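You operate a simulated robot arm through the tools that you are given. There is no shell and no other tool.

Carry out the task below with a simulated two-armed robot. There is one attempt and no reset: what you move stays moved.

Task
Swap the dotted card on the slide plate for the yellow bunch's card and dot it as it asks.
Fine: old card on the grey card ledge; one dot; new card stays on the slide, pushed in; wheel back to blank; the other card on the ledge stays bare.

Only the result counts: the job must be done as asked and must still hold three seconds after the hand-in. Knocking over, shifting, dropping, spilling or breaking anything else fails it.

Robot
Two 7-joint arms with four-finger grippers on one trunk that stands fixed in place. Base frame: the origin is at the foot of the trunk, x ahead of it, y to its left, z up. Lengths are in m, angles in rad, forces in N, time in s.
The left shoulder is at [0.04, 0.181, 1.204], the right one opposite. With the tool pointing down near the work surface each hand reaches from about 0.32 to 0.84 m from the base axis, measured 20 degrees to its own side. Payload 3.67 kg a hand.
Tool frame (each hand has its own): the origin (TCP) lies between the finger pads and is the grasp point; the fingertips stand 0.028 m ahead of it; z points along the fingers, y is the line along which they close. Largest opening 0.112 m; the body of the gripper starts 0.073 m behind the TCP.
Orientation is told as [roll, pitch, yaw] about the base's x, y, z axes, in that order, counted from this pose: with the fingers straight down and closing along the base's y, the tool's x points along the base's -x, its y along +y and its z along -z.

Tools
- The arms move only by the tool arm_command. It takes "left_targets", "right_targets" or both (then of equal length, played together; a hand with none holds still); each is a list of rows, each a list of 7 numbers: the gripper command, from -1 (fully open) to 1 (shut), values between in proportion, then the shift along the base's x, y, z in m, then the turn, a rotation vector about the base's x, y, z in rad. In form: [[fingers, tx, ty, tz, wx, wy, wz], ...]. A call has 1 to 20 rows; each row shifts and turns the commanded pose from where the row before left it. Each row takes 0.2 s and may step no farther than 0.05 m and 0.15 rad from the row before; otherwise, or with a gripper value out of range, the whole call is refused. Where a pose cannot be reached the arm comes as near as it can. A force on the tool above 40 N (or 10 N above the force at the start of the call, whichever is more), or a blocked arm, ends the call early, and 0.2 s more pass. The fingers move at their own pace and stop on an object; they squeeze with about 44 N. The grip force told is the motor's: it shows also when the fingers shut on nothing. Time passes only in rows, and 0.2 s behind the last, so rows that do not move let the fingers close. The reply holds the time, the measured pose of the TCP, the force on the tool along the base axes, the opening and the grip force, in the units named above and with some noise, with the torque about the TCP (base axes, N m) and any sound that the robot's microphone picked up.
- Cameras (640 x 400 px; columns grow to the right, rows downward): "scene" is now at [0.1164, -0.0189, 1.4293]; the picture's right is [-0.26, -0.96, 0.00], its down [-0.47, 0.13, -0.87] and it looks along [0.84, -0.23, -0.49] (base axes); focal length 302 px, centre (320, 200). "left" rides on the left gripper at [0.06, 0.018, -0.104] in its tool frame; the picture's right is [-0.29, 0.96, 0.00], its down [-0.80, -0.24, -0.55] and it looks along [-0.53, -0.16, 0.83] (tool axes); focal length 234 px, centre (320, 200). "right" rides on the right gripper at [0.06, -0.018, -0.104] in its tool frame; the picture's right is [0.29, 0.96, 0.00], its down [-0.80, 0.24, -0.55] and it looks along [-0.53, 0.16, 0.83] (tool axes); focal length 234 px, centre (320, 200).
- capture(camera): a new picture of that camera. It takes no simulated time.
- slide_trunk(by): slides the trunk up (or, below 0, down) by that many m; the arms and the scene camera ride with it, the base frame stays. It gives what a move gives, with no picture.
- turn_head(pan, tilt): turns the head with the scene camera to pan (to the left, within 1.501 rad either way) and tilt (down, from -0.506 to 1.204), counted from straight ahead of the robot. It gives what a move gives.
- locate(camera, pixels): for up to 12 pixels [column, row] of the newest picture of that camera ("zoom" is the newest enlarged one), the place [x, y, z] in the base frame of the surface seen there, good to about 0.003 m, but the place of the scene camera against the robot may be out by one fixed shift of up to 0.025 m in any direction. It takes no simulated time.
- inspect(camera, box): a new picture of the part [left, top, right, bottom] of that camera's present view, enlarged. It takes no simulated time.
- close_job(): hands the job in; it is judged then, once.

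Leave the grippers open and the arms clear of the work at the hand-in unless told otherwise.

The tools are called after ">>>" by a JSON object that holds its "fn" and its "kwargs". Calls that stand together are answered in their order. arm_command: Moves the arms, as the interface text tells. Its arguments: {"type":"object","properties":{"left_targets":{"type":"array"},"right_targets":{"type":"array"}},"required":[]} The other tools are called the same way: slide_trunk (by) slides the trunk up or down; turn_head (pan, tilt) turns the head that bears the scene camera; capture (camera) takes a picture; locate (camera, pixels) gives the place of the surface under pixels of a picture; inspect (camera, box) takes an enlarged picture of a part of a camera's view; close_job () hands the job in.

At the start:

```text
time: 0.0
left_tool_pos: [0.5713, 0.1181, 1.2627]
left_tcp_rot: [-0.001, 0.001, -0.001]
left_wrist_force: [0.0, 0.4, -0.5]
left_ft_torque: [-0.01, -0.01, -0.01]
left_gripper_width: 0.112
left_gripper_force: 0.0
right_tool_pos: [0.5069, -0.3332, 1.2671]
right_tcp_rot: [-0.002, 0.001, -0.001]
right_wrist_force: [-0.2, 0.4, 0.6]
right_ft_torque: [0.02, -0.02, -0.01]
right_gripper_width: 0.1119
right_gripper_force: 0.1
trunk travel left (down, up): [-0.325, 0.189]
head pan, tilt: [-0.267, 0.513]
```

scene: 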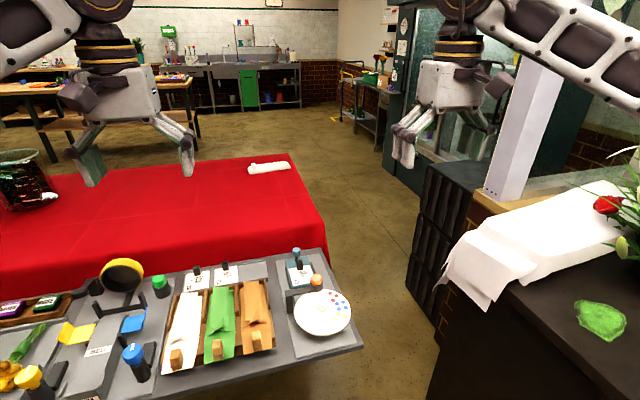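
right: 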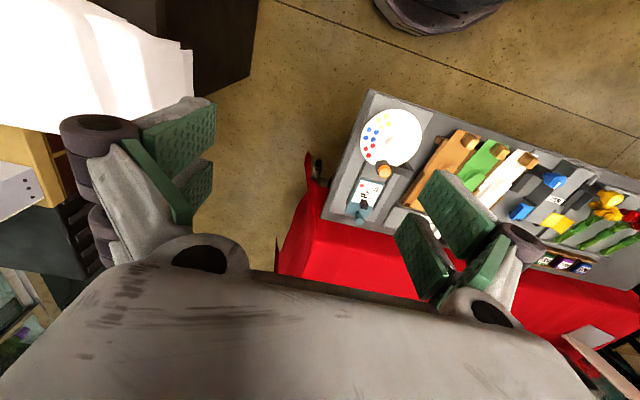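
left: 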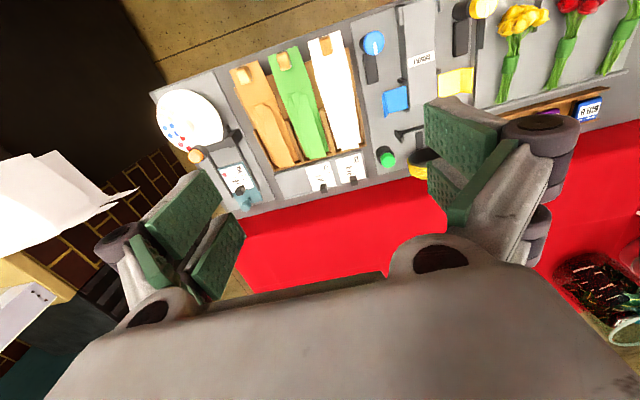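

I see a grey work board at the lower part of the scene view with paper rolls, flowers, a colour wheel (around [322,312]) with a slide and card near [300,272], and two cards on a ledge near [195,280] and [226,275]. I'll first tilt the head down and look closer.

>>> {"fn": "turn_head", "kwargs": {"pan": 0.0, "tilt": 0.95}}

>>> {"fn": "capture", "kwargs": {"camera": "scene"}}

>>> {"fn": "capture", "kwargs": {"camera": "left"}}

```text
time: 0.9
left_tool_pos: [0.5733, 0.1176, 1.2625]
left_tcp_rot: [0.0, -0.001, 0.003]
left_wrist_force: [0.8, 0.2, 0.0]
left_ft_torque: [0.01, -0.01, 0.03]
left_gripper_width: 0.1121
left_gripper_force: 0.0
right_tool_pos: [0.5058, -0.3305, 1.2647]
right_tcp_rot: [0.001, 0.0, 0.0]
right_wrist_force: [-0.3, -0.3, -0.1]
right_ft_torque: [0.04, 0.0, -0.03]
right_gripper_width: 0.112
right_gripper_force: 0.1
trunk travel left (down, up): [-0.325, 0.189]
head pan, tilt: [0.0, 0.949]
```

```text
taken
```

scene: 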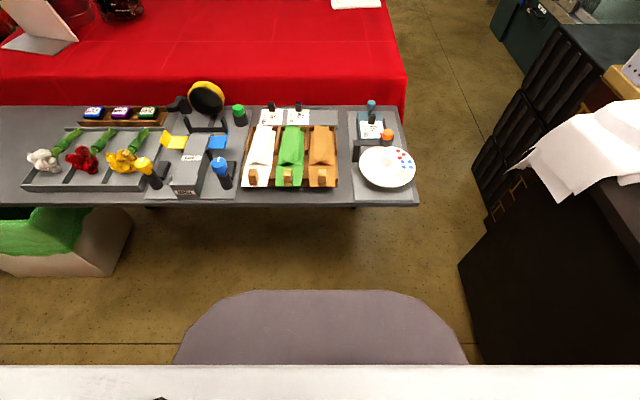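

```text
taken
```

left: 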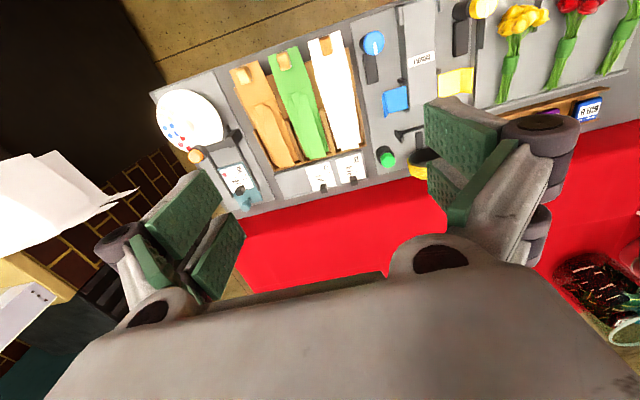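

Now the whole bench is visible. I'll enlarge the right-hand dotting station (about [340,95]-[425,200]), the ledge cards, and the left half of the bench.

>>> {"fn": "inspect", "kwargs": {"camera": "scene", "box": [340, 90, 430, 205]}}

>>> {"fn": "inspect", "kwargs": {"camera": "scene", "box": [235, 90, 345, 160]}}

>>> {"fn": "inspect", "kwargs": {"camera": "scene", "box": [20, 75, 250, 210]}}

>>> {"fn": "inspect", "kwargs": {"camera": "left", "box": [140, 70, 380, 220]}}

>>> {"fn": "inspect", "kwargs": {"camera": "right", "box": [320, 80, 460, 240]}}

```text
3.48 times, centred on (385, 148) of scene
```

zoom: 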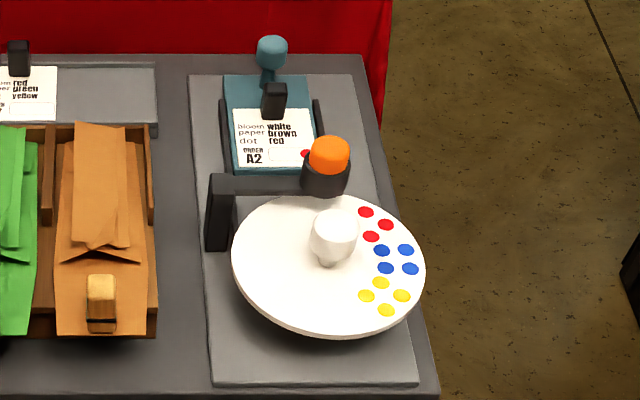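

```text
5.71 times, centred on (290, 125) of scene
```

zoom: 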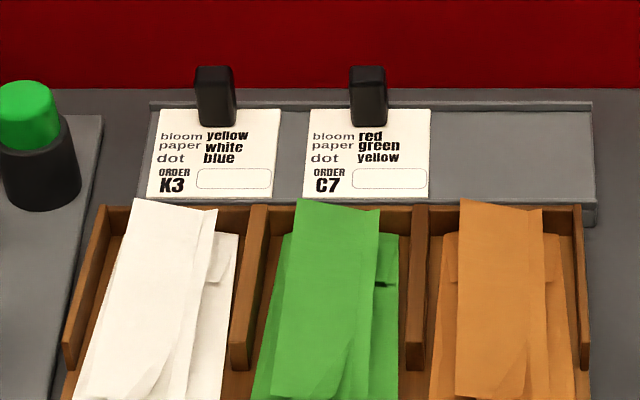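

```text
2.78 times, centred on (135, 142) of scene
```

zoom: 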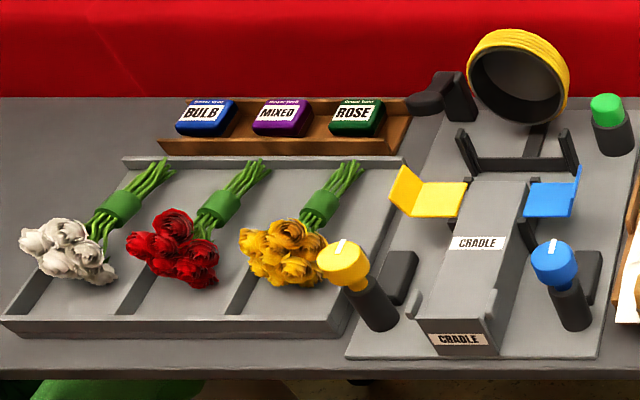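

```text
2.67 times, centred on (260, 145) of left
```

zoom: 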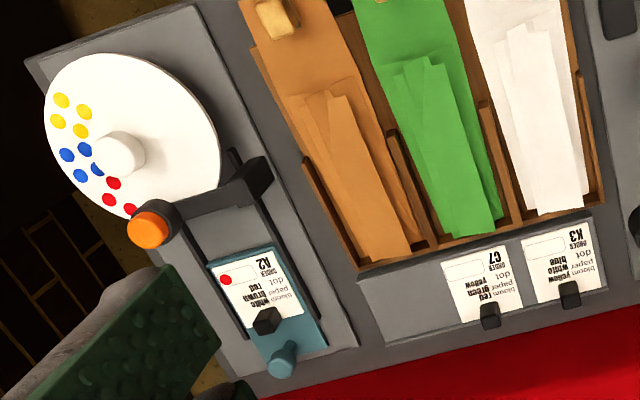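

```text
2.50 times, centred on (390, 160) of right
```

zoom: 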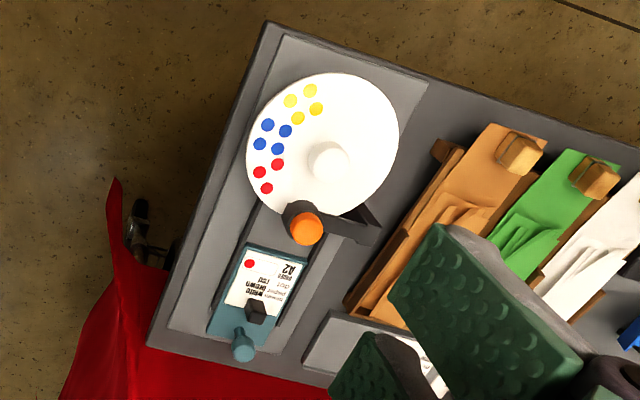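

The yellow bunch's card is K3 (bloom yellow, paper white, dot blue), left one on the ledge. The old card A2 with a red dot sits on the teal slide. Each card has a black tab. Next I measure places with the wrist cameras (left picture: wheel hub ~[186,120], orange plunger [196,155], A2 tab ~[240,190], ledge cards).

>>> {"fn": "locate", "kwargs": {"camera": "left", "pixels": [[185, 122], [196, 155], [240, 190], [246, 201], [324, 188], [353, 180], [230, 170], [236, 139], [160, 120], [290, 195]]}}

>>> {"fn": "locate", "kwargs": {"camera": "right", "pixels": [[394, 145], [385, 170], [365, 203], [361, 216], [370, 185], [405, 173], [362, 128], [393, 107], [423, 140]]}}

>>> {"fn": "locate", "kwargs": {"camera": "scene", "pixels": [[387, 159], [387, 133], [371, 118], [371, 103], [272, 105], [298, 105], [370, 130], [357, 153], [325, 118]]}}

```text
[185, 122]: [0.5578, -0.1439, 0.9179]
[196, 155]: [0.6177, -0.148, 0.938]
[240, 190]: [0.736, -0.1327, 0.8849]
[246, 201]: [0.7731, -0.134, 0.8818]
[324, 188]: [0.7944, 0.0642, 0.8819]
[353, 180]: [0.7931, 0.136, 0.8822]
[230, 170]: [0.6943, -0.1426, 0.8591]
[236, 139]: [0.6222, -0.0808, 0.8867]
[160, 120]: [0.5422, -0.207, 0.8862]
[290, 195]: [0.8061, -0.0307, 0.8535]
```

```text
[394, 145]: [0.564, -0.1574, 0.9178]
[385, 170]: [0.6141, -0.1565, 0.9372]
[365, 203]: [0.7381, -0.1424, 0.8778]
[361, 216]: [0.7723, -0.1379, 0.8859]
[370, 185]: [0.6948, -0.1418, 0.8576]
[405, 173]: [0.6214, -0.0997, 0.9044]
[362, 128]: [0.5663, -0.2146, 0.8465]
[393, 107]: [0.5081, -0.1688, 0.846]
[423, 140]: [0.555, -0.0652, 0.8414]
```

```text
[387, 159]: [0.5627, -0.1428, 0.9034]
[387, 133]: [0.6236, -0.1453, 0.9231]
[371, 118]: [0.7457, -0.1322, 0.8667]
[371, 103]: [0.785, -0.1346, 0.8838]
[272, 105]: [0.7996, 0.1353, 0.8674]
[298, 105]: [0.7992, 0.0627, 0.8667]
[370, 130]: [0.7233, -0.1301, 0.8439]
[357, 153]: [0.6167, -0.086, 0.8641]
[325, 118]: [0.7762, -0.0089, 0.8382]
```

I read tab of A2 at about (0.737,-0.137,0.88), slide knob (0.773,-0.136,0.885), plunger (0.616,-0.152,0.937), wheel hub (0.56,-0.15,0.918). The scene camera is shifted by about (0.007,0,-0.015). Next I move the right hand closer to look at the station.

>>> {"fn": "arm_command", "kwargs": {"right_targets": [[-1, 0, 0.022, -0.03, 0, 0, 0], [-1, 0, 0.022, -0.03, 0, 0, 0], [-1, 0, 0.022, -0.03, 0, 0, 0], [-1, 0, 0.022, -0.03, 0, 0, 0], [-1, 0, 0.022, -0.03, 0, 0, 0], [-1, 0, 0.022, -0.03, 0, 0, 0]]}}

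>>> {"fn": "capture", "kwargs": {"camera": "right"}}

>>> {"fn": "capture", "kwargs": {"camera": "scene"}}

```text
time: 2.3
left_tool_pos: [0.5726, 0.1188, 1.2617]
left_tcp_rot: [-0.002, -0.001, 0.0]
left_wrist_force: [0.3, 0.4, 0.0]
left_ft_torque: [-0.02, 0.05, -0.01]
left_gripper_width: 0.1118
left_gripper_force: 0.0
right_tool_pos: [0.5069, -0.1985, 1.086]
right_tcp_rot: [0.001, -0.001, 0.001]
right_wrist_force: [0.2, 0.0, -0.9]
right_ft_torque: [-0.01, -0.01, 0.01]
right_gripper_width: 0.1117
right_gripper_force: 0.0
trunk travel left (down, up): [-0.325, 0.189]
head pan, tilt: [0.0, 0.949]
```

```text
taken
```

right: 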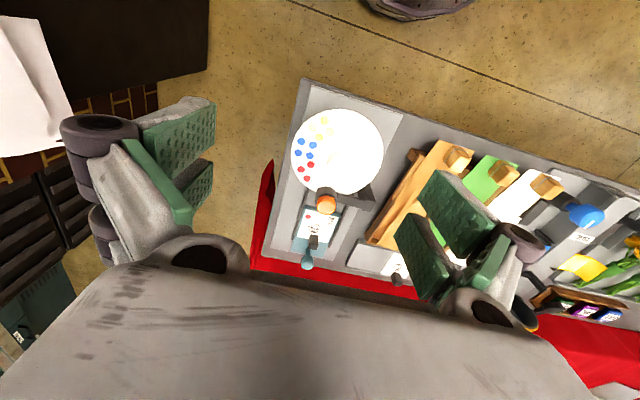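

```text
taken
```

scene: 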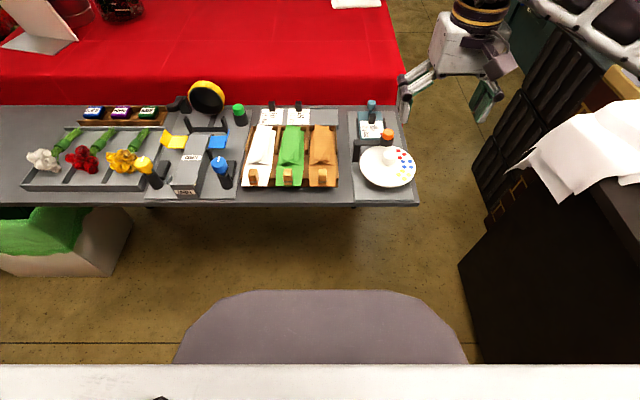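

The station is visible in the right camera at [300-385, 105-270]. I'll enlarge it.

>>> {"fn": "inspect", "kwargs": {"camera": "right", "box": [275, 95, 411, 180]}}

>>> {"fn": "inspect", "kwargs": {"camera": "right", "box": [275, 175, 411, 280]}}

>>> {"fn": "inspect", "kwargs": {"camera": "scene", "box": [345, 90, 425, 140]}}

>>> {"fn": "inspect", "kwargs": {"camera": "scene", "box": [345, 135, 425, 205]}}

```text
4.71 times, centred on (343, 138) of right
```

zoom: 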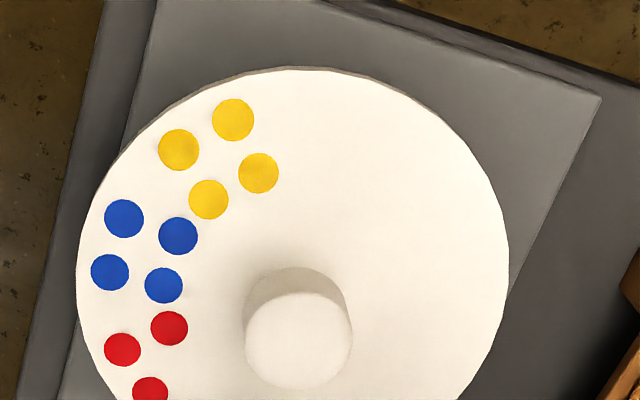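

```text
3.81 times, centred on (343, 228) of right
```

zoom: 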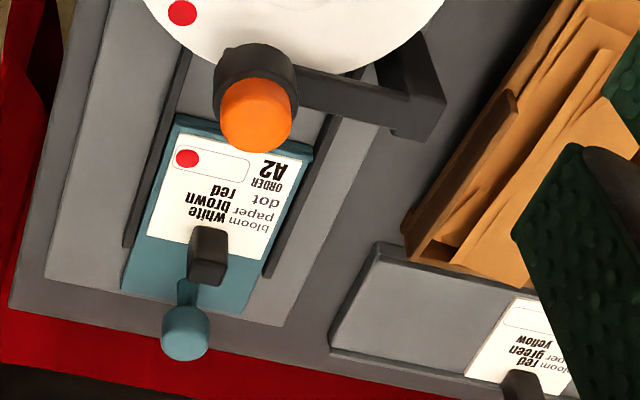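

```text
8.00 times, centred on (385, 115) of scene
```

zoom: 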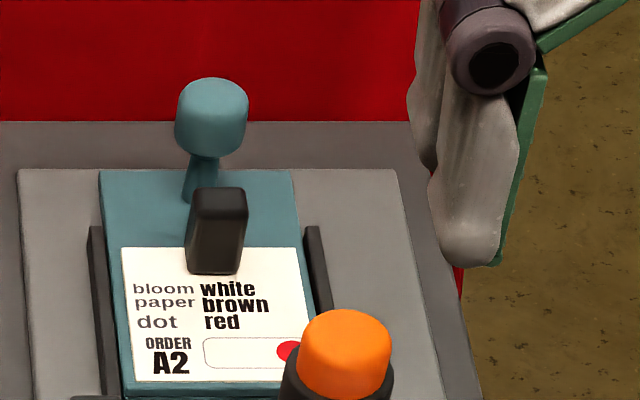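

```text
5.71 times, centred on (385, 170) of scene
```

zoom: 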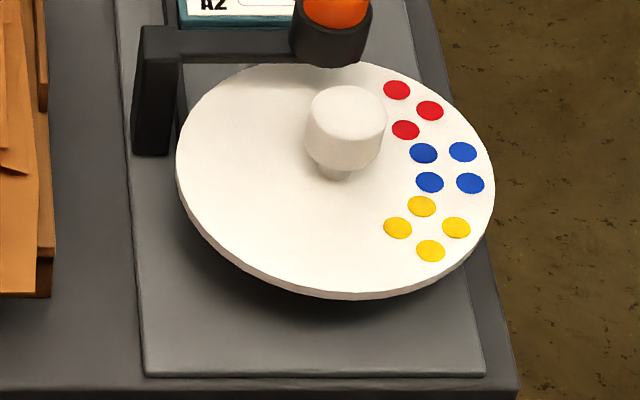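

I see the wheel with red (3 dots), blue (4) and yellow (4) groups on its right, white blank under the plunger. I'll measure the dot groups from this zoom (scene camera), to compute the needed wheel angle.

>>> {"fn": "locate", "kwargs": {"camera": "zoom", "pixels": [[396, 90], [430, 110], [405, 130], [423, 153], [462, 152], [429, 182], [470, 183], [422, 206], [398, 228], [456, 228], [430, 251], [347, 105]]}}

>>> {"fn": "locate", "kwargs": {"camera": "right", "pixels": [[340, 166], [297, 152], [345, 112], [384, 152], [326, 205], [361, 192], [315, 242], [307, 262], [314, 217], [345, 224]]}}

```text
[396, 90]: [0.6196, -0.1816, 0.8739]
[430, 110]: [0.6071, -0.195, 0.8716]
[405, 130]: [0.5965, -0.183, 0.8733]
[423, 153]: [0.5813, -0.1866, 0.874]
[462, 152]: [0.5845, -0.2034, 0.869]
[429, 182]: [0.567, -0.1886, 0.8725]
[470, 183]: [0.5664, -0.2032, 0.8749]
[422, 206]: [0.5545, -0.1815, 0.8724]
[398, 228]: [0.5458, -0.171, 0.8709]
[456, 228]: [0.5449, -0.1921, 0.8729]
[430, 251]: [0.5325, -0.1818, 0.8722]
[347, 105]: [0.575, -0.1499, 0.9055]
```

```text
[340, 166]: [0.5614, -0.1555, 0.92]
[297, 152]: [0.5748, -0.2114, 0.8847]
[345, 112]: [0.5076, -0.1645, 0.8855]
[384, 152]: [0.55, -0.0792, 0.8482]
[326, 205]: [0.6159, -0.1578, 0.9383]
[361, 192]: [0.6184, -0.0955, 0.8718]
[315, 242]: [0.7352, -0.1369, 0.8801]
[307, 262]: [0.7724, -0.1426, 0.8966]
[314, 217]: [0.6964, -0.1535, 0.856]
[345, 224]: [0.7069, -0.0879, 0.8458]
```

The wheel's blue group is 90° clockwise from the plunger (red 45°, yellow 135°), wheel centre near (0.567,-0.153). Now I'll hover the right hand over A2's tab at about (0.737,-0.138), TCP height 1.0, for a close look.

>>> {"fn": "arm_command", "kwargs": {"right_targets": [[-1, 0.0383, 0.0101, -0.0143, 0, 0, 0], [-1, 0.0383, 0.0101, -0.0143, 0, 0, 0], [-1, 0.0383, 0.0101, -0.0143, 0, 0, 0], [-1, 0.0383, 0.0101, -0.0143, 0, 0, 0], [-1, 0.0383, 0.0101, -0.0143, 0, 0, 0], [-1, 0.0383, 0.0101, -0.0143, 0, 0, 0], [-1, 0, 0, 0, 0, 0, 0]]}}

>>> {"fn": "capture", "kwargs": {"camera": "right"}}

>>> {"fn": "inspect", "kwargs": {"camera": "right", "box": [240, 50, 400, 150]}}

```text
time: 3.9
left_tool_pos: [0.5714, 0.1175, 1.2625]
left_tcp_rot: [0.0, -0.001, 0.0]
left_wrist_force: [0.7, 0.4, 0.1]
left_ft_torque: [0.05, -0.01, -0.01]
left_gripper_width: 0.1118
left_gripper_force: 0.1
right_tool_pos: [0.7366, -0.1407, 1.0004]
right_tcp_rot: [0.0, 0.001, 0.0]
right_wrist_force: [0.1, -0.1, -0.1]
right_ft_torque: [0.08, -0.02, -0.01]
right_gripper_width: 0.1118
right_gripper_force: 0.2
trunk travel left (down, up): [-0.325, 0.189]
head pan, tilt: [0.0, 0.949]
```

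```text
taken
```

right: 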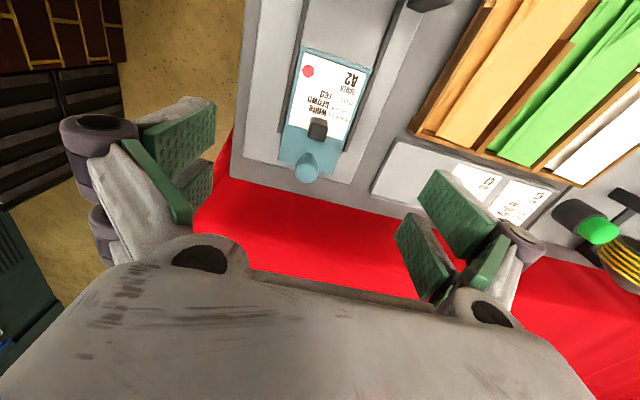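

```text
4.00 times, centred on (320, 100) of right
```

zoom: 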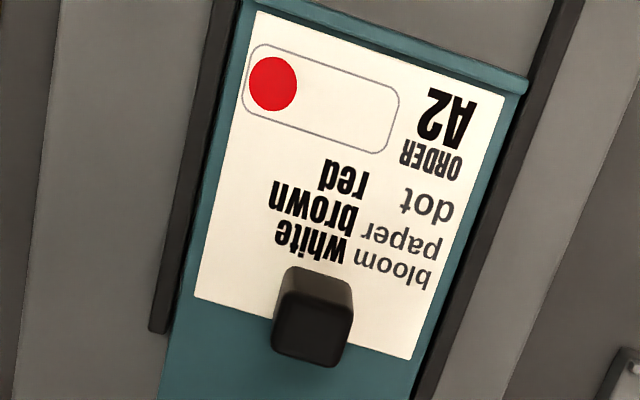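

A2 is clear in the zoom: tab top at [315,335], card corners [255,12], [505,95], [412,358], [195,298]. I'll locate these.

>>> {"fn": "locate", "kwargs": {"camera": "zoom", "pixels": [[313, 335], [275, 350], [348, 350], [285, 300], [348, 312], [258, 15], [502, 97], [410, 355], [198, 295], [273, 84], [530, 80], [245, 5]]}}

>>> {"fn": "locate", "kwargs": {"camera": "right", "pixels": [[307, 167], [307, 178], [300, 165], [318, 130], [480, 178], [508, 200], [440, 175], [390, 192]]}}

```text
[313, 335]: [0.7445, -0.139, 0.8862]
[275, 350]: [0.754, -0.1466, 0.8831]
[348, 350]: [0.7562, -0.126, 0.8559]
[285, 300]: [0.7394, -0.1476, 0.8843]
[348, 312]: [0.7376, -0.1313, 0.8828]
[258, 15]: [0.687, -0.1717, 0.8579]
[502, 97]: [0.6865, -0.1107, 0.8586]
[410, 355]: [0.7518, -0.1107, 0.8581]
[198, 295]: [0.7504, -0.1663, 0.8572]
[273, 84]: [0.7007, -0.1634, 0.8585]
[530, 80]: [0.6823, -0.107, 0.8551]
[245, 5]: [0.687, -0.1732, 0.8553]
```

```text
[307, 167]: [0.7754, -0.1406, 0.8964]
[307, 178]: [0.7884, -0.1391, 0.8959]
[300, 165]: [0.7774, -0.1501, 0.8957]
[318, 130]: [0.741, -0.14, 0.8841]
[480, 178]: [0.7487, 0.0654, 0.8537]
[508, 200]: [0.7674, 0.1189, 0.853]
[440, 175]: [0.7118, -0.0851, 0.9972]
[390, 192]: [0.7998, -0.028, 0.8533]
```

Tab of A2: centre about (0.745,-0.1395), top z 0.885; card aligned to the axes, 0.858 high; slide knob at (0.775,-0.140). I narrow the right gripper to about 0.04 m, and descend over the tab to TCP z ≈ 0.893 (fingertips just over the card).

>>> {"fn": "arm_command", "kwargs": {"right_targets": [[0.286, 0.0074, 0.0005, 0, 0, 0, 0], [0.286, 0, 0, -0.02, 0, 0, 0], [0.286, 0, 0, -0.03, 0, 0, 0], [0.286, 0, 0, -0.03, 0, 0, 0], [0.286, 0, 0, -0.015, 0, 0, 0], [0.286, 0, 0, 0, 0, 0, 0]]}}

>>> {"fn": "capture", "kwargs": {"camera": "right"}}

>>> {"fn": "inspect", "kwargs": {"camera": "scene", "box": [335, 70, 425, 145]}}

```text
time: 5.3
left_tool_pos: [0.5729, 0.1177, 1.2635]
left_tcp_rot: [0.0, 0.0, -0.001]
left_wrist_force: [0.0, -0.2, 0.0]
left_ft_torque: [-0.02, 0.02, 0.0]
left_gripper_width: 0.1121
left_gripper_force: 0.1
right_tool_pos: [0.7434, -0.1382, 0.904]
right_tcp_rot: [0.001, 0.0, -0.002]
right_wrist_force: [-0.7, 0.6, -0.4]
right_ft_torque: [-0.01, 0.04, 0.02]
right_gripper_width: 0.0397
right_gripper_force: 0.1
trunk travel left (down, up): [-0.325, 0.189]
head pan, tilt: [0.0, 0.949]
```

```text
taken
```

right: 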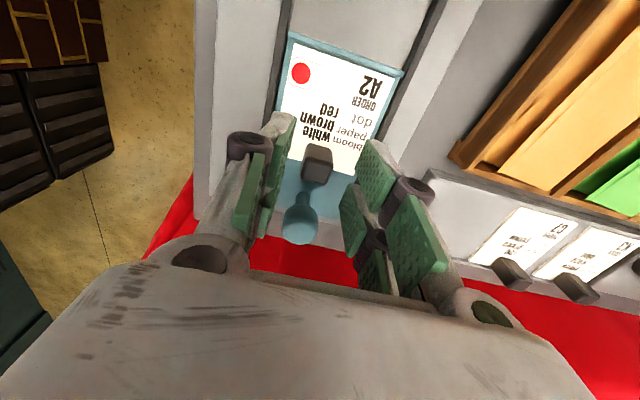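

```text
5.33 times, centred on (380, 108) of scene
```

zoom: 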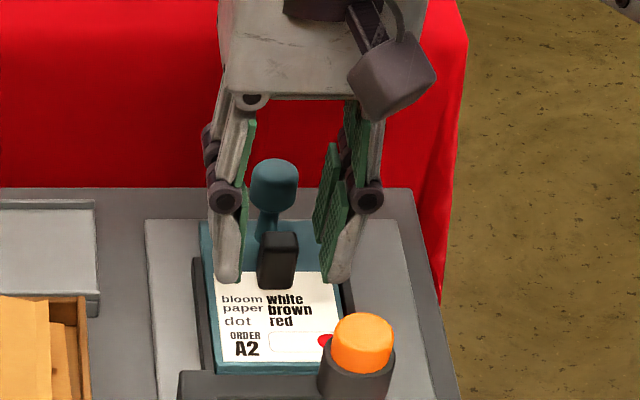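

Fingers straddle the tab (tab near [317,165] in the right picture). I'll enlarge to verify fore-aft alignment.

>>> {"fn": "inspect", "kwargs": {"camera": "right", "box": [250, 120, 394, 250]}}

```text
3.08 times, centred on (322, 185) of right
```

zoom: 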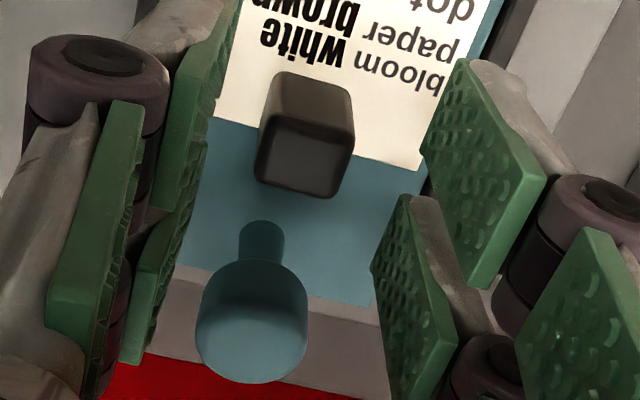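

I'll locate the tab top corners and the fingertip edges in this zoom to check alignment numerically.

>>> {"fn": "locate", "kwargs": {"camera": "zoom", "pixels": [[305, 155], [275, 120], [350, 125], [262, 180], [335, 192], [445, 108], [472, 65], [424, 148], [232, 20], [210, 115], [255, 320], [510, 235]]}}

```text
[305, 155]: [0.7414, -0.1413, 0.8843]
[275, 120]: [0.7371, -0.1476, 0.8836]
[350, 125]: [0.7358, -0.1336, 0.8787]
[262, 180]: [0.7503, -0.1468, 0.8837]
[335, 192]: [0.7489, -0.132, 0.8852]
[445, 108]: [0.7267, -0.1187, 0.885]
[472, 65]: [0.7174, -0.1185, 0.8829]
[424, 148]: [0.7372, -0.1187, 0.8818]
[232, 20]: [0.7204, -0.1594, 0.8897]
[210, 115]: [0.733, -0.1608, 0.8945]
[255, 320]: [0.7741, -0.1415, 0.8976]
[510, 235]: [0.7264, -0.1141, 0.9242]
```

The fingertip pads look forked (one prong near x 0.727, another nearer the knob). I'll locate points on the second prong to judge clearance with the knob.

>>> {"fn": "locate", "kwargs": {"camera": "zoom", "pixels": [[405, 200], [375, 265], [450, 330], [415, 290], [425, 390], [185, 215], [165, 300], [130, 355], [140, 110], [60, 310], [570, 290], [620, 245]]}}

>>> {"fn": "inspect", "kwargs": {"camera": "left", "box": [120, 90, 280, 220]}}

```text
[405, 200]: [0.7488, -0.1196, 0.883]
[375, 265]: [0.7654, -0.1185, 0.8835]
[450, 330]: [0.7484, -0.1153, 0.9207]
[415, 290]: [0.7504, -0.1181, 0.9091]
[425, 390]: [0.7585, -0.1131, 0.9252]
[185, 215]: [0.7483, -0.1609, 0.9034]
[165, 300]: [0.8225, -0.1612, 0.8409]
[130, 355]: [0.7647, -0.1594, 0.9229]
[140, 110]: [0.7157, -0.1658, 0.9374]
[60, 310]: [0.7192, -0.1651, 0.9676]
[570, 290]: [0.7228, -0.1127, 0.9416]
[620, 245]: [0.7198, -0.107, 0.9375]
```

```text
3.08 times, centred on (200, 155) of left
```

zoom: 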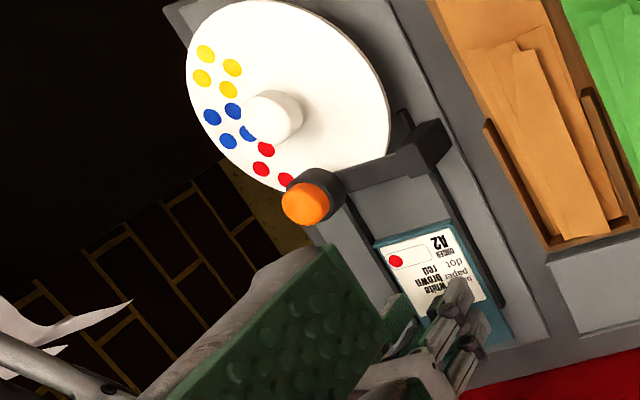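

The forked visible fingers span about 0.05 m along x, so I'll shift 6 mm toward −x to clear the knob, lower 12 mm and close on the tab.

>>> {"fn": "arm_command", "kwargs": {"right_targets": [[0.286, -0.006, 0, 0, 0, 0, 0], [0.286, 0, 0, -0.012, 0, 0, 0], [0.286, 0, 0, 0, 0, 0, 0], [0.6, 0, 0, 0, 0, 0, 0], [1, 0, 0, 0, 0, 0, 0], [1, 0, 0, 0, 0, 0, 0]]}}

>>> {"fn": "inspect", "kwargs": {"camera": "right", "box": [250, 120, 394, 250]}}

>>> {"fn": "inspect", "kwargs": {"camera": "scene", "box": [335, 70, 425, 145]}}

```text
time: 6.7
left_tool_pos: [0.573, 0.1186, 1.2637]
left_tcp_rot: [0.0, 0.001, 0.0]
left_wrist_force: [0.1, -0.5, -0.3]
left_ft_torque: [0.03, 0.02, 0.0]
left_gripper_width: 0.1119
left_gripper_force: 0.1
right_tool_pos: [0.737, -0.1372, 0.893]
right_tcp_rot: [0.0, 0.0, 0.001]
right_wrist_force: [0.0, -0.1, 0.8]
right_ft_torque: [-0.01, 0.04, 0.03]
right_gripper_width: 0.0164
right_gripper_force: 43.7
trunk travel left (down, up): [-0.325, 0.189]
head pan, tilt: [0.0, 0.949]
```

```text
3.08 times, centred on (322, 185) of right
```

zoom: 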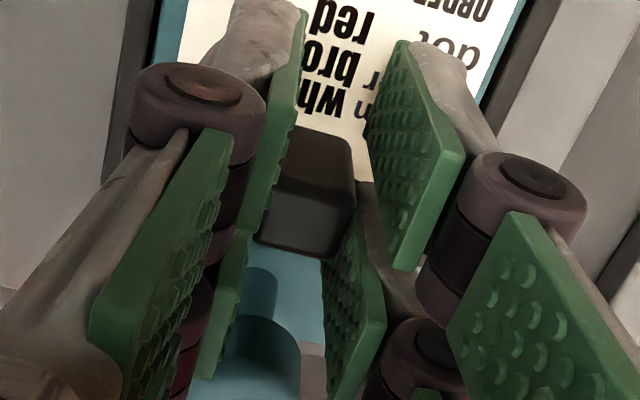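

```text
5.33 times, centred on (380, 108) of scene
```

zoom: 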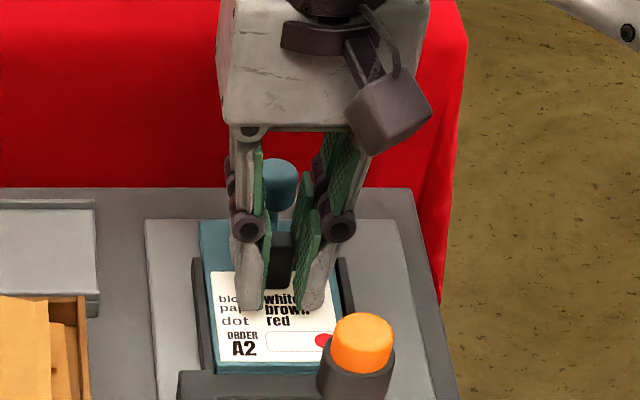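

Width 0.0164 m at 43.7 N: the tab is gripped. I lift it straight up 0.06 m slowly and check the card comes along.

>>> {"fn": "arm_command", "kwargs": {"right_targets": [[1, 0, 0, 0.006, 0, 0, 0], [1, 0, 0, 0.014, 0, 0, 0], [1, 0, 0, 0.02, 0, 0, 0], [1, 0, 0, 0.02, 0, 0, 0], [1, 0, 0, 0, 0, 0, 0]]}}

>>> {"fn": "capture", "kwargs": {"camera": "scene"}}

>>> {"fn": "capture", "kwargs": {"camera": "right"}}

>>> {"fn": "inspect", "kwargs": {"camera": "scene", "box": [335, 60, 425, 145]}}

```text
time: 7.9
left_tool_pos: [0.5727, 0.1184, 1.2632]
left_tcp_rot: [-0.001, 0.001, 0.0]
left_wrist_force: [-0.1, -0.2, 0.0]
left_ft_torque: [0.01, 0.02, 0.01]
left_gripper_width: 0.1118
left_gripper_force: 0.0
right_tool_pos: [0.7378, -0.139, 0.9522]
right_tcp_rot: [0.0, 0.0, -0.002]
right_wrist_force: [-0.2, 0.2, 0.4]
right_ft_torque: [-0.01, 0.03, 0.04]
right_gripper_width: 0.0166
right_gripper_force: 43.6
trunk travel left (down, up): [-0.325, 0.189]
head pan, tilt: [0.0, 0.949]
```

```text
taken
```

scene: 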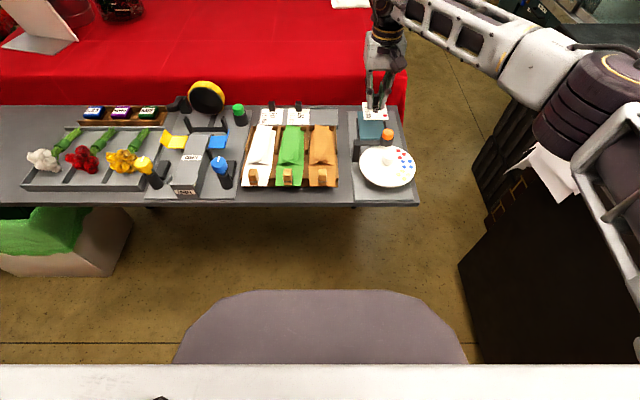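

```text
taken
```

right: 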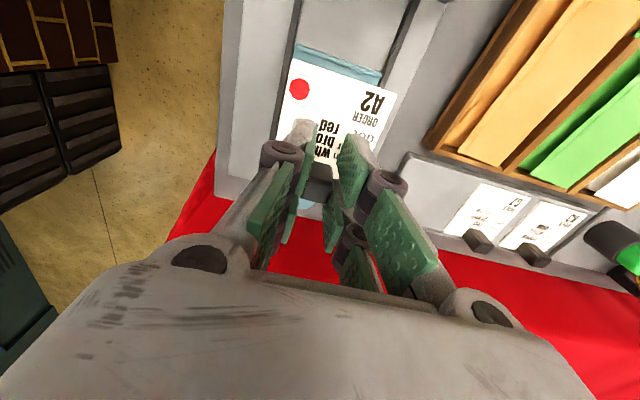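

```text
4.71 times, centred on (380, 102) of scene
```

zoom: 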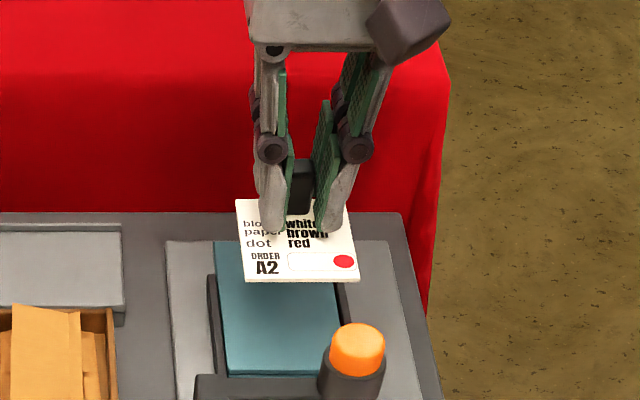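

A2 is lifted level. Next I measure the ledge: enlarge the ledge zone in the right view at [370-600,145-285].

>>> {"fn": "inspect", "kwargs": {"camera": "right", "box": [375, 140, 599, 280]}}

```text
2.86 times, centred on (487, 210) of right
```

zoom: 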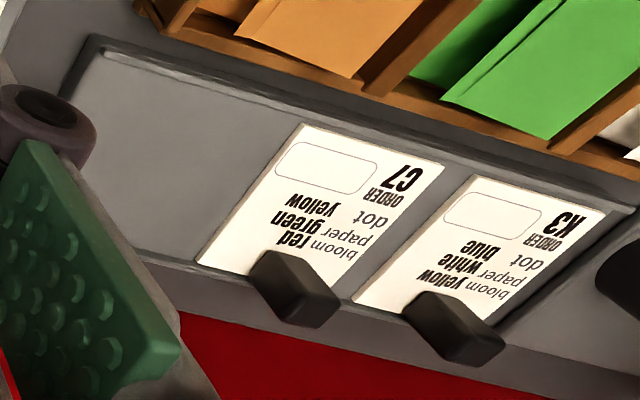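

Locating the ledge and card corners in this zoom: C7 corners [302,127], [441,166], [199,261], [352,297]; ledge corners, K3 corners and tab faces.

>>> {"fn": "locate", "kwargs": {"camera": "zoom", "pixels": [[303, 129], [440, 168], [200, 260], [348, 292], [474, 179], [602, 212], [357, 300], [108, 48], [100, 60], [120, 220], [185, 262], [250, 90]]}}

>>> {"fn": "locate", "kwargs": {"camera": "zoom", "pixels": [[310, 305], [258, 270], [335, 300], [475, 345], [420, 310], [500, 345], [300, 270], [450, 310], [235, 285], [380, 330], [620, 215], [560, 300]]}}

```text
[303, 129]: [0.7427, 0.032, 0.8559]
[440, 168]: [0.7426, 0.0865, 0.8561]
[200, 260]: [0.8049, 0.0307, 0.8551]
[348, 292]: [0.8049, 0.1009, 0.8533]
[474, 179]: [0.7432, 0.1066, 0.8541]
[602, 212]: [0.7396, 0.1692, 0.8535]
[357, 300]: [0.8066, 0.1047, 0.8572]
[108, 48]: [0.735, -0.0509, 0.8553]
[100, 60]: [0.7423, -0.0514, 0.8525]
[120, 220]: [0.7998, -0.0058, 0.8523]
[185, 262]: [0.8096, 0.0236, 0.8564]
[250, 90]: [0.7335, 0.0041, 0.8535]
```

```text
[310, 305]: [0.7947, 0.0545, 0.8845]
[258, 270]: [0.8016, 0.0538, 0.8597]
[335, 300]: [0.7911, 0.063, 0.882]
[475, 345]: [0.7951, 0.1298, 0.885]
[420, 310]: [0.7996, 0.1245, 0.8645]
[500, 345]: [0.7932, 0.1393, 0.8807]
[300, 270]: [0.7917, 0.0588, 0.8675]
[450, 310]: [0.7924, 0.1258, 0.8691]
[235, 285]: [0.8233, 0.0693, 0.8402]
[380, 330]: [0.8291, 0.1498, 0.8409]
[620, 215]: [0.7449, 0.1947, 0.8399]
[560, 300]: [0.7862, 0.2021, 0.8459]
```

A2's free slot on the ledge: card centre y ≈ −0.010, front edge x ≈ 0.743 (like C7's, whose card is x 0.7425–0.806, y 0.031–0.087). So TCP target is about (0.794,−0.010). I move there at hover height.

>>> {"fn": "arm_command", "kwargs": {"right_targets": [[1, 0, 0, 0.01, 0, 0, 0], [1, 0.0112, 0.0259, 0, 0, 0, 0], [1, 0.0112, 0.0259, 0, 0, 0, 0], [1, 0.0112, 0.0259, 0, 0, 0, 0], [1, 0.0112, 0.0259, 0, 0, 0, 0], [1, 0.0112, 0.0259, 0, 0, 0, 0], [1, 0, 0, 0, 0, 0, 0]]}}

>>> {"fn": "capture", "kwargs": {"camera": "right"}}

>>> {"fn": "inspect", "kwargs": {"camera": "scene", "box": [235, 60, 365, 145]}}

```text
time: 9.5
left_tool_pos: [0.5726, 0.1192, 1.2632]
left_tcp_rot: [-0.001, -0.001, 0.0]
left_wrist_force: [0.3, 0.0, -1.2]
left_ft_torque: [0.02, 0.0, 0.02]
left_gripper_width: 0.1121
left_gripper_force: 0.1
right_tool_pos: [0.7598, -0.0313, 0.9579]
right_tcp_rot: [-0.001, 0.002, -0.001]
right_wrist_force: [0.1, -0.7, 0.1]
right_ft_torque: [0.0, 0.03, 0.01]
right_gripper_width: 0.0166
right_gripper_force: 43.6
right hand out of reach, approached as far as the arm can: row 4, 5, 6
trunk travel left (down, up): [-0.325, 0.189]
head pan, tilt: [0.0, 0.949]
```

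```text
taken
```

right: 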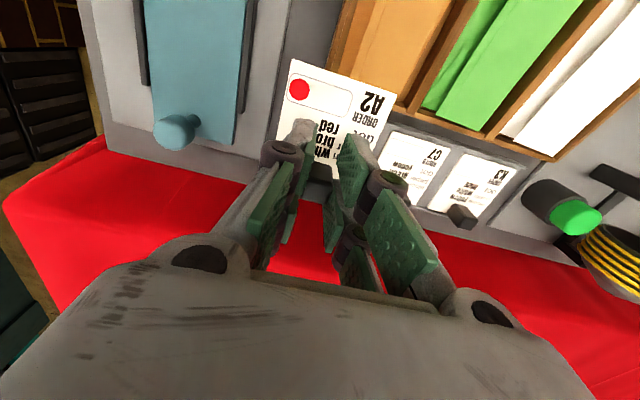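

```text
4.71 times, centred on (300, 102) of scene
```

zoom: 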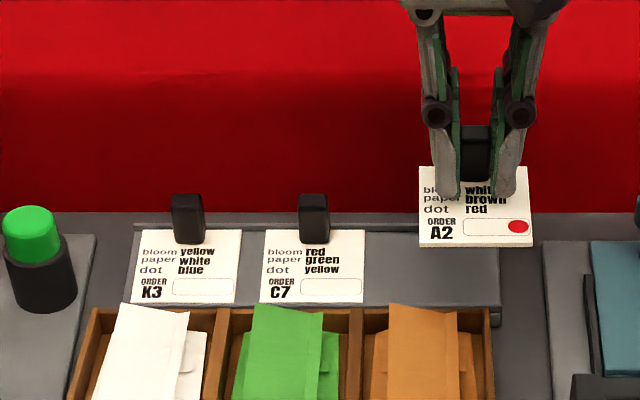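

The arm stopped short at (0.760,−0.031): out of reach at this trunk height. I'll raise the trunk 0.12 m to see whether reach improves.

>>> {"fn": "slide_trunk", "kwargs": {"by": 0.12}}

```text
time: 11.0
left_tool_pos: [0.5726, 0.1187, 1.3841]
left_tcp_rot: [-0.001, -0.001, 0.002]
left_wrist_force: [0.1, 0.7, 0.2]
left_ft_torque: [0.01, 0.01, 0.01]
left_gripper_width: 0.1121
left_gripper_force: 0.2
right_tool_pos: [0.76, -0.0327, 1.0791]
right_tcp_rot: [0.0, 0.003, 0.001]
right_wrist_force: [0.9, -0.2, -1.0]
right_ft_torque: [-0.02, -0.01, -0.03]
right_gripper_width: 0.0162
right_gripper_force: 44.2
trunk travel left (down, up): [-0.445, 0.069]
head pan, tilt: [0.0, 0.949]
```

Now I lower by 0.10 m in steps while keeping the lateral position, then see what the arm reports.

>>> {"fn": "arm_command", "kwargs": {"right_targets": [[1, 0, 0, -0.02, 0, 0, 0], [1, 0, 0, -0.03, 0, 0, 0], [1, 0, 0, -0.03, 0, 0, 0], [1, 0, 0, -0.03, 0, 0, 0], [1, 0, 0, 0, 0, 0, 0]]}}

```text
time: 12.2
left_tool_pos: [0.5726, 0.1175, 1.3827]
left_tcp_rot: [0.0, -0.002, 0.002]
left_wrist_force: [-0.3, -0.8, 0.2]
left_ft_torque: [0.01, -0.02, 0.03]
left_gripper_width: 0.112
left_gripper_force: 0.2
right_tool_pos: [0.7488, -0.0393, 0.9695]
right_tcp_rot: [-0.001, -0.001, 0.002]
right_wrist_force: [0.8, -0.1, -0.1]
right_ft_torque: [-0.01, 0.0, 0.0]
right_gripper_width: 0.0164
right_gripper_force: 44.0
right hand out of reach, approached as far as the arm can: row 3, 4
trunk travel left (down, up): [-0.445, 0.069]
head pan, tilt: [0.0, 0.949]
```

Raising made it worse; a lower trunk plus a slight forward tilt of the hand is the better way. Before choosing, I check surroundings on the right side: I turn the head right to see the counter near the right arm.

>>> {"fn": "turn_head", "kwargs": {"pan": -0.7, "tilt": 0.6}}

>>> {"fn": "capture", "kwargs": {"camera": "scene"}}

```text
time: 13.3
left_tool_pos: [0.5743, 0.1183, 1.3838]
left_tcp_rot: [0.0, 0.001, 0.0]
left_wrist_force: [0.4, -0.2, -0.7]
left_ft_torque: [-0.01, 0.01, 0.04]
left_gripper_width: 0.1119
left_gripper_force: 0.0
right_tool_pos: [0.749, -0.0374, 0.9704]
right_tcp_rot: [0.0, 0.0, -0.001]
right_wrist_force: [0.2, 0.0, -0.7]
right_ft_torque: [0.01, 0.01, -0.05]
right_gripper_width: 0.0166
right_gripper_force: 44.0
trunk travel left (down, up): [-0.445, 0.069]
head pan, tilt: [-0.7, 0.6]
```

```text
taken
```

scene: 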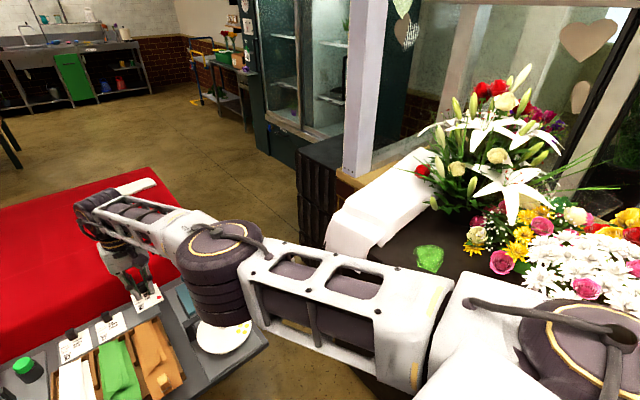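

The right arm stretches over the gap to the counter with flowers. I'll locate points on the counter, cloth and flowers to know clearances.

>>> {"fn": "locate", "kwargs": {"camera": "scene", "pixels": [[390, 205], [428, 258], [350, 220], [475, 240], [500, 265], [330, 245], [225, 225], [350, 290], [480, 300], [590, 300], [140, 220], [445, 290]]}}

```text
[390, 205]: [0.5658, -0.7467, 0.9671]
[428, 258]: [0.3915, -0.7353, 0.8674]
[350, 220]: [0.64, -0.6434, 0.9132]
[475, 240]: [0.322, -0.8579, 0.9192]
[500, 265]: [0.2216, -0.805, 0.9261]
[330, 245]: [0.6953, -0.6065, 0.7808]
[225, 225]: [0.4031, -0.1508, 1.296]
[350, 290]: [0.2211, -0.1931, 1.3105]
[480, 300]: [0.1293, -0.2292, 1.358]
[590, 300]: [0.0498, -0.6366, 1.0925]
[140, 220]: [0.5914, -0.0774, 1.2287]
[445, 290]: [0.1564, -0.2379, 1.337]
```

Counter tops are well below and away from the arm (z ≤ 0.97, y ≤ −0.6). Plan: raise the right hand, bring the trunk down to 0.05 below its start, put A2 back on the slide, regrip it with the hand tilted forward, then carry it to the ledge. First raise the right hand.

>>> {"fn": "arm_command", "kwargs": {"right_targets": [[1, 0, 0, 0.04, 0, 0, 0], [1, -0.02, -0.02, 0.04, 0, 0, 0], [1, -0.02, -0.025, 0.035, 0, 0, 0], [1, -0.02, -0.025, 0.035, 0, 0, 0], [1, 0, -0.03, 0.03, 0, 0, 0], [1, 0, 0, 0, 0, 0, 0]]}}

>>> {"fn": "turn_head", "kwargs": {"pan": 0.0, "tilt": 0.95}}

```text
time: 14.7
left_tool_pos: [0.5728, 0.1185, 1.3825]
left_tcp_rot: [0.0, 0.0, -0.001]
left_wrist_force: [0.6, 0.3, -0.3]
left_ft_torque: [0.0, -0.02, -0.01]
left_gripper_width: 0.1121
left_gripper_force: 0.1
right_tool_pos: [0.7752, -0.092, 1.0986]
right_tcp_rot: [-0.001, 0.002, -0.002]
right_wrist_force: [-0.2, -0.6, -1.3]
right_ft_torque: [-0.02, -0.01, -0.02]
right_gripper_width: 0.0166
right_gripper_force: 44.0
right hand out of reach, approached as far as the arm can: row 1, 2, 3, 4, 5
trunk travel left (down, up): [-0.445, 0.069]
head pan, tilt: [-0.7, 0.6]
```

```text
time: 15.7
left_tool_pos: [0.5737, 0.1177, 1.3834]
left_tcp_rot: [-0.001, 0.001, -0.001]
left_wrist_force: [1.1, 0.4, 0.6]
left_ft_torque: [0.02, -0.01, -0.01]
left_gripper_width: 0.112
left_gripper_force: 0.0
right_tool_pos: [0.7752, -0.0923, 1.0984]
right_tcp_rot: [-0.002, 0.002, -0.001]
right_wrist_force: [0.0, 0.4, -0.5]
right_ft_torque: [0.03, 0.01, -0.02]
right_gripper_width: 0.0165
right_gripper_force: 44.0
trunk travel left (down, up): [-0.445, 0.069]
head pan, tilt: [0.0, 0.949]
```

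The reply shows the hand at (0.775,−0.092,1.099). I send two still rows to see whether the hand settles elsewhere.

>>> {"fn": "arm_command", "kwargs": {"right_targets": [[1, 0, 0, 0, 0, 0, 0], [1, 0, 0, 0, 0, 0, 0]]}}

```text
time: 16.3
left_tool_pos: [0.5722, 0.1185, 1.3829]
left_tcp_rot: [0.0, 0.0, -0.001]
left_wrist_force: [-0.7, -0.4, 0.0]
left_ft_torque: [-0.03, 0.0, 0.01]
left_gripper_width: 0.112
left_gripper_force: 0.1
right_tool_pos: [0.7731, -0.0929, 1.0981]
right_tcp_rot: [0.0, 0.001, 0.001]
right_wrist_force: [-0.9, 0.9, 0.0]
right_ft_torque: [0.01, 0.05, -0.02]
right_gripper_width: 0.0165
right_gripper_force: 43.5
trunk travel left (down, up): [-0.445, 0.069]
head pan, tilt: [0.0, 0.949]
```

It holds. A small test move of −0.04 in x and −0.03 in y shows whether it tracks normally again.

>>> {"fn": "arm_command", "kwargs": {"right_targets": [[1, -0.02, -0.015, 0, 0, 0, 0], [1, -0.02, -0.015, 0, 0, 0, 0], [1, 0, 0, 0, 0, 0, 0]]}}

```text
time: 17.1
left_tool_pos: [0.5739, 0.1181, 1.383]
left_tcp_rot: [-0.001, 0.001, 0.0]
left_wrist_force: [0.2, -0.2, -0.6]
left_ft_torque: [0.01, -0.02, 0.01]
left_gripper_width: 0.112
left_gripper_force: 0.1
right_tool_pos: [0.7744, -0.0977, 1.0979]
right_tcp_rot: [0.0, 0.003, 0.0]
right_wrist_force: [0.0, 0.0, 0.1]
right_ft_torque: [-0.01, 0.0, 0.0]
right_gripper_width: 0.0169
right_gripper_force: 43.8
right hand out of reach, approached as far as the arm can: row 1, 2
trunk travel left (down, up): [-0.445, 0.069]
head pan, tilt: [0.0, 0.949]
```

The arm seems stuck near its straight (singular) posture. I try a mostly sideways and upward move away from obstacles to bring it off that posture.

>>> {"fn": "arm_command", "kwargs": {"right_targets": [[1, -0.01, -0.045, 0.01, 0, 0, 0], [1, -0.01, -0.045, 0.01, 0, 0, 0], [1, -0.03, -0.03, 0.01, 0, 0, 0], [1, -0.04, 0, 0, 0, 0, 0], [1, -0.04, 0, 0, 0, 0, 0], [1, 0, 0, 0, 0, 0, 0]]}}

```text
time: 18.5
left_tool_pos: [0.573, 0.1184, 1.3837]
left_tcp_rot: [0.001, 0.0, -0.001]
left_wrist_force: [-0.5, -0.2, 0.6]
left_ft_torque: [0.01, 0.01, -0.02]
left_gripper_width: 0.1119
left_gripper_force: 0.1
right_tool_pos: [0.7847, -0.1469, 1.1136]
right_tcp_rot: [-0.001, 0.003, 0.003]
right_wrist_force: [1.2, 0.3, -0.5]
right_ft_torque: [0.01, -0.02, 0.0]
right_gripper_width: 0.0165
right_gripper_force: 44.0
right hand out of reach, approached as far as the arm can: row 1, 2, 3, 4, 5
trunk travel left (down, up): [-0.445, 0.069]
head pan, tilt: [0.0, 0.949]
```

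The pattern suggests the commanded pose lies well outside reach. I'll step inward (−x) by small rows, watching for when the flags end.

>>> {"fn": "arm_command", "kwargs": {"right_targets": [[1, -0.03, 0, 0, 0, 0, 0]]}}

>>> {"fn": "arm_command", "kwargs": {"right_targets": [[1, -0.03, 0, 0, 0, 0, 0], [1, 0, 0, 0, 0, 0, 0]]}}

>>> {"fn": "capture", "kwargs": {"camera": "scene"}}

```text
time: 18.9
left_tool_pos: [0.5724, 0.1191, 1.3833]
left_tcp_rot: [-0.001, 0.0, -0.001]
left_wrist_force: [-0.4, 0.2, -0.3]
left_ft_torque: [0.0, 0.0, 0.02]
left_gripper_width: 0.112
left_gripper_force: 0.1
right_tool_pos: [0.7839, -0.1471, 1.1132]
right_tcp_rot: [-0.001, 0.002, 0.005]
right_wrist_force: [0.0, 0.4, 0.2]
right_ft_torque: [0.0, 0.0, 0.0]
right_gripper_width: 0.0166
right_gripper_force: 43.7
right hand out of reach, approached as far as the arm can: row 1
trunk travel left (down, up): [-0.445, 0.069]
head pan, tilt: [0.0, 0.949]
```

```text
time: 19.5
left_tool_pos: [0.5725, 0.1188, 1.3845]
left_tcp_rot: [-0.001, -0.001, 0.0]
left_wrist_force: [0.2, 0.0, -0.1]
left_ft_torque: [0.03, 0.0, -0.01]
left_gripper_width: 0.1121
left_gripper_force: 0.1
right_tool_pos: [0.7849, -0.1473, 1.1149]
right_tcp_rot: [-0.001, -0.001, 0.004]
right_wrist_force: [0.1, 0.1, 0.2]
right_ft_torque: [-0.02, 0.01, -0.02]
right_gripper_width: 0.0165
right_gripper_force: 44.3
right hand out of reach, approached as far as the arm can: row 1
trunk travel left (down, up): [-0.445, 0.069]
head pan, tilt: [0.0, 0.949]
```

```text
taken
```

scene: 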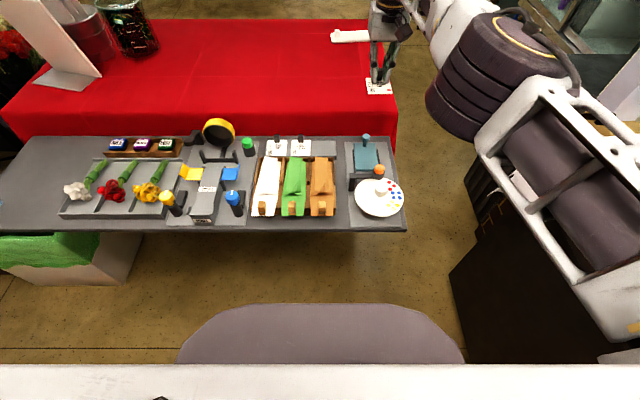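

Zero rows aren't flagged and inward rows do nothing, so the arm is locked straight. A sideways move in the elbow's bending plane should unlock it; I try downward (plenty of clearance) with slight inward.

>>> {"fn": "arm_command", "kwargs": {"right_targets": [[1, -0.01, 0, -0.03, 0, 0, 0], [1, -0.01, 0, -0.03, 0, 0, 0], [1, 0, 0, 0, 0, 0, 0]]}}

```text
time: 20.3
left_tool_pos: [0.5726, 0.1189, 1.3845]
left_tcp_rot: [-0.002, 0.002, -0.001]
left_wrist_force: [0.0, 0.4, -0.6]
left_ft_torque: [0.0, 0.03, 0.01]
left_gripper_width: 0.1119
left_gripper_force: 0.0
right_tool_pos: [0.7836, -0.1472, 1.0744]
right_tcp_rot: [0.0, 0.003, 0.0]
right_wrist_force: [0.3, 0.0, 0.0]
right_ft_torque: [0.01, 0.0, 0.02]
right_gripper_width: 0.017
right_gripper_force: 44.2
right hand out of reach, approached as far as the arm can: row 1, 2
trunk travel left (down, up): [-0.445, 0.069]
head pan, tilt: [0.0, 0.949]
```

Still on the reach sphere. Next test: tilt the hand forward (rotation −0.1 rad about y), which pulls the wrist back.

>>> {"fn": "arm_command", "kwargs": {"right_targets": [[1, 0, 0, 0, 0, -0.1, 0], [1, 0, 0, 0, 0, 0, 0]]}}

```text
time: 20.9
left_tool_pos: [0.5727, 0.1191, 1.384]
left_tcp_rot: [-0.001, 0.001, 0.001]
left_wrist_force: [0.0, -0.1, 0.4]
left_ft_torque: [0.01, 0.0, -0.01]
left_gripper_width: 0.112
left_gripper_force: 0.0
right_tool_pos: [0.7837, -0.1461, 1.0739]
right_tcp_rot: [0.001, 0.003, -0.001]
right_wrist_force: [0.6, -0.2, 0.1]
right_ft_torque: [0.01, -0.03, 0.0]
right_gripper_width: 0.0162
right_gripper_force: 44.7
right hand out of reach, approached as far as the arm can: row 1
trunk travel left (down, up): [-0.445, 0.069]
head pan, tilt: [0.0, 0.949]
```

No rotation either. I test pure sideways rows to learn more: −y 0.04.

>>> {"fn": "arm_command", "kwargs": {"right_targets": [[1, 0, -0.04, 0, 0, 0, 0], [1, 0, 0, 0, 0, 0, 0]]}}

>>> {"fn": "arm_command", "kwargs": {"right_targets": [[1, 0, -0.04, 0, 0, 0, 0], [1, 0, 0, 0, 0, 0, 0]]}}

```text
time: 21.5
left_tool_pos: [0.5726, 0.1181, 1.3835]
left_tcp_rot: [-0.001, 0.0, 0.001]
left_wrist_force: [0.1, 0.4, -0.2]
left_ft_torque: [0.0, 0.03, -0.01]
left_gripper_width: 0.1119
left_gripper_force: 0.1
right_tool_pos: [0.7876, -0.1788, 1.0742]
right_tcp_rot: [-0.004, 0.002, -0.009]
right_wrist_force: [0.2, -0.1, -0.3]
right_ft_torque: [0.0, -0.03, -0.03]
right_gripper_width: 0.0166
right_gripper_force: 44.6
right hand out of reach, approached as far as the arm can: row 1
trunk travel left (down, up): [-0.445, 0.069]
head pan, tilt: [0.0, 0.949]
```

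```text
time: 22.1
left_tool_pos: [0.5728, 0.1194, 1.3826]
left_tcp_rot: [0.0, 0.001, 0.0]
left_wrist_force: [-0.3, 0.0, 0.3]
left_ft_torque: [0.01, 0.02, 0.01]
left_gripper_width: 0.112
left_gripper_force: 0.0
right_tool_pos: [0.7981, -0.2014, 1.0856]
right_tcp_rot: [-0.006, -0.03, 0.007]
right_wrist_force: [-0.5, 0.4, -1.2]
right_ft_torque: [-0.03, -0.01, 0.02]
right_gripper_width: 0.0163
right_gripper_force: 44.3
right hand out of reach, approached as far as the arm can: row 1
trunk travel left (down, up): [-0.445, 0.069]
head pan, tilt: [0.0, 0.949]
```

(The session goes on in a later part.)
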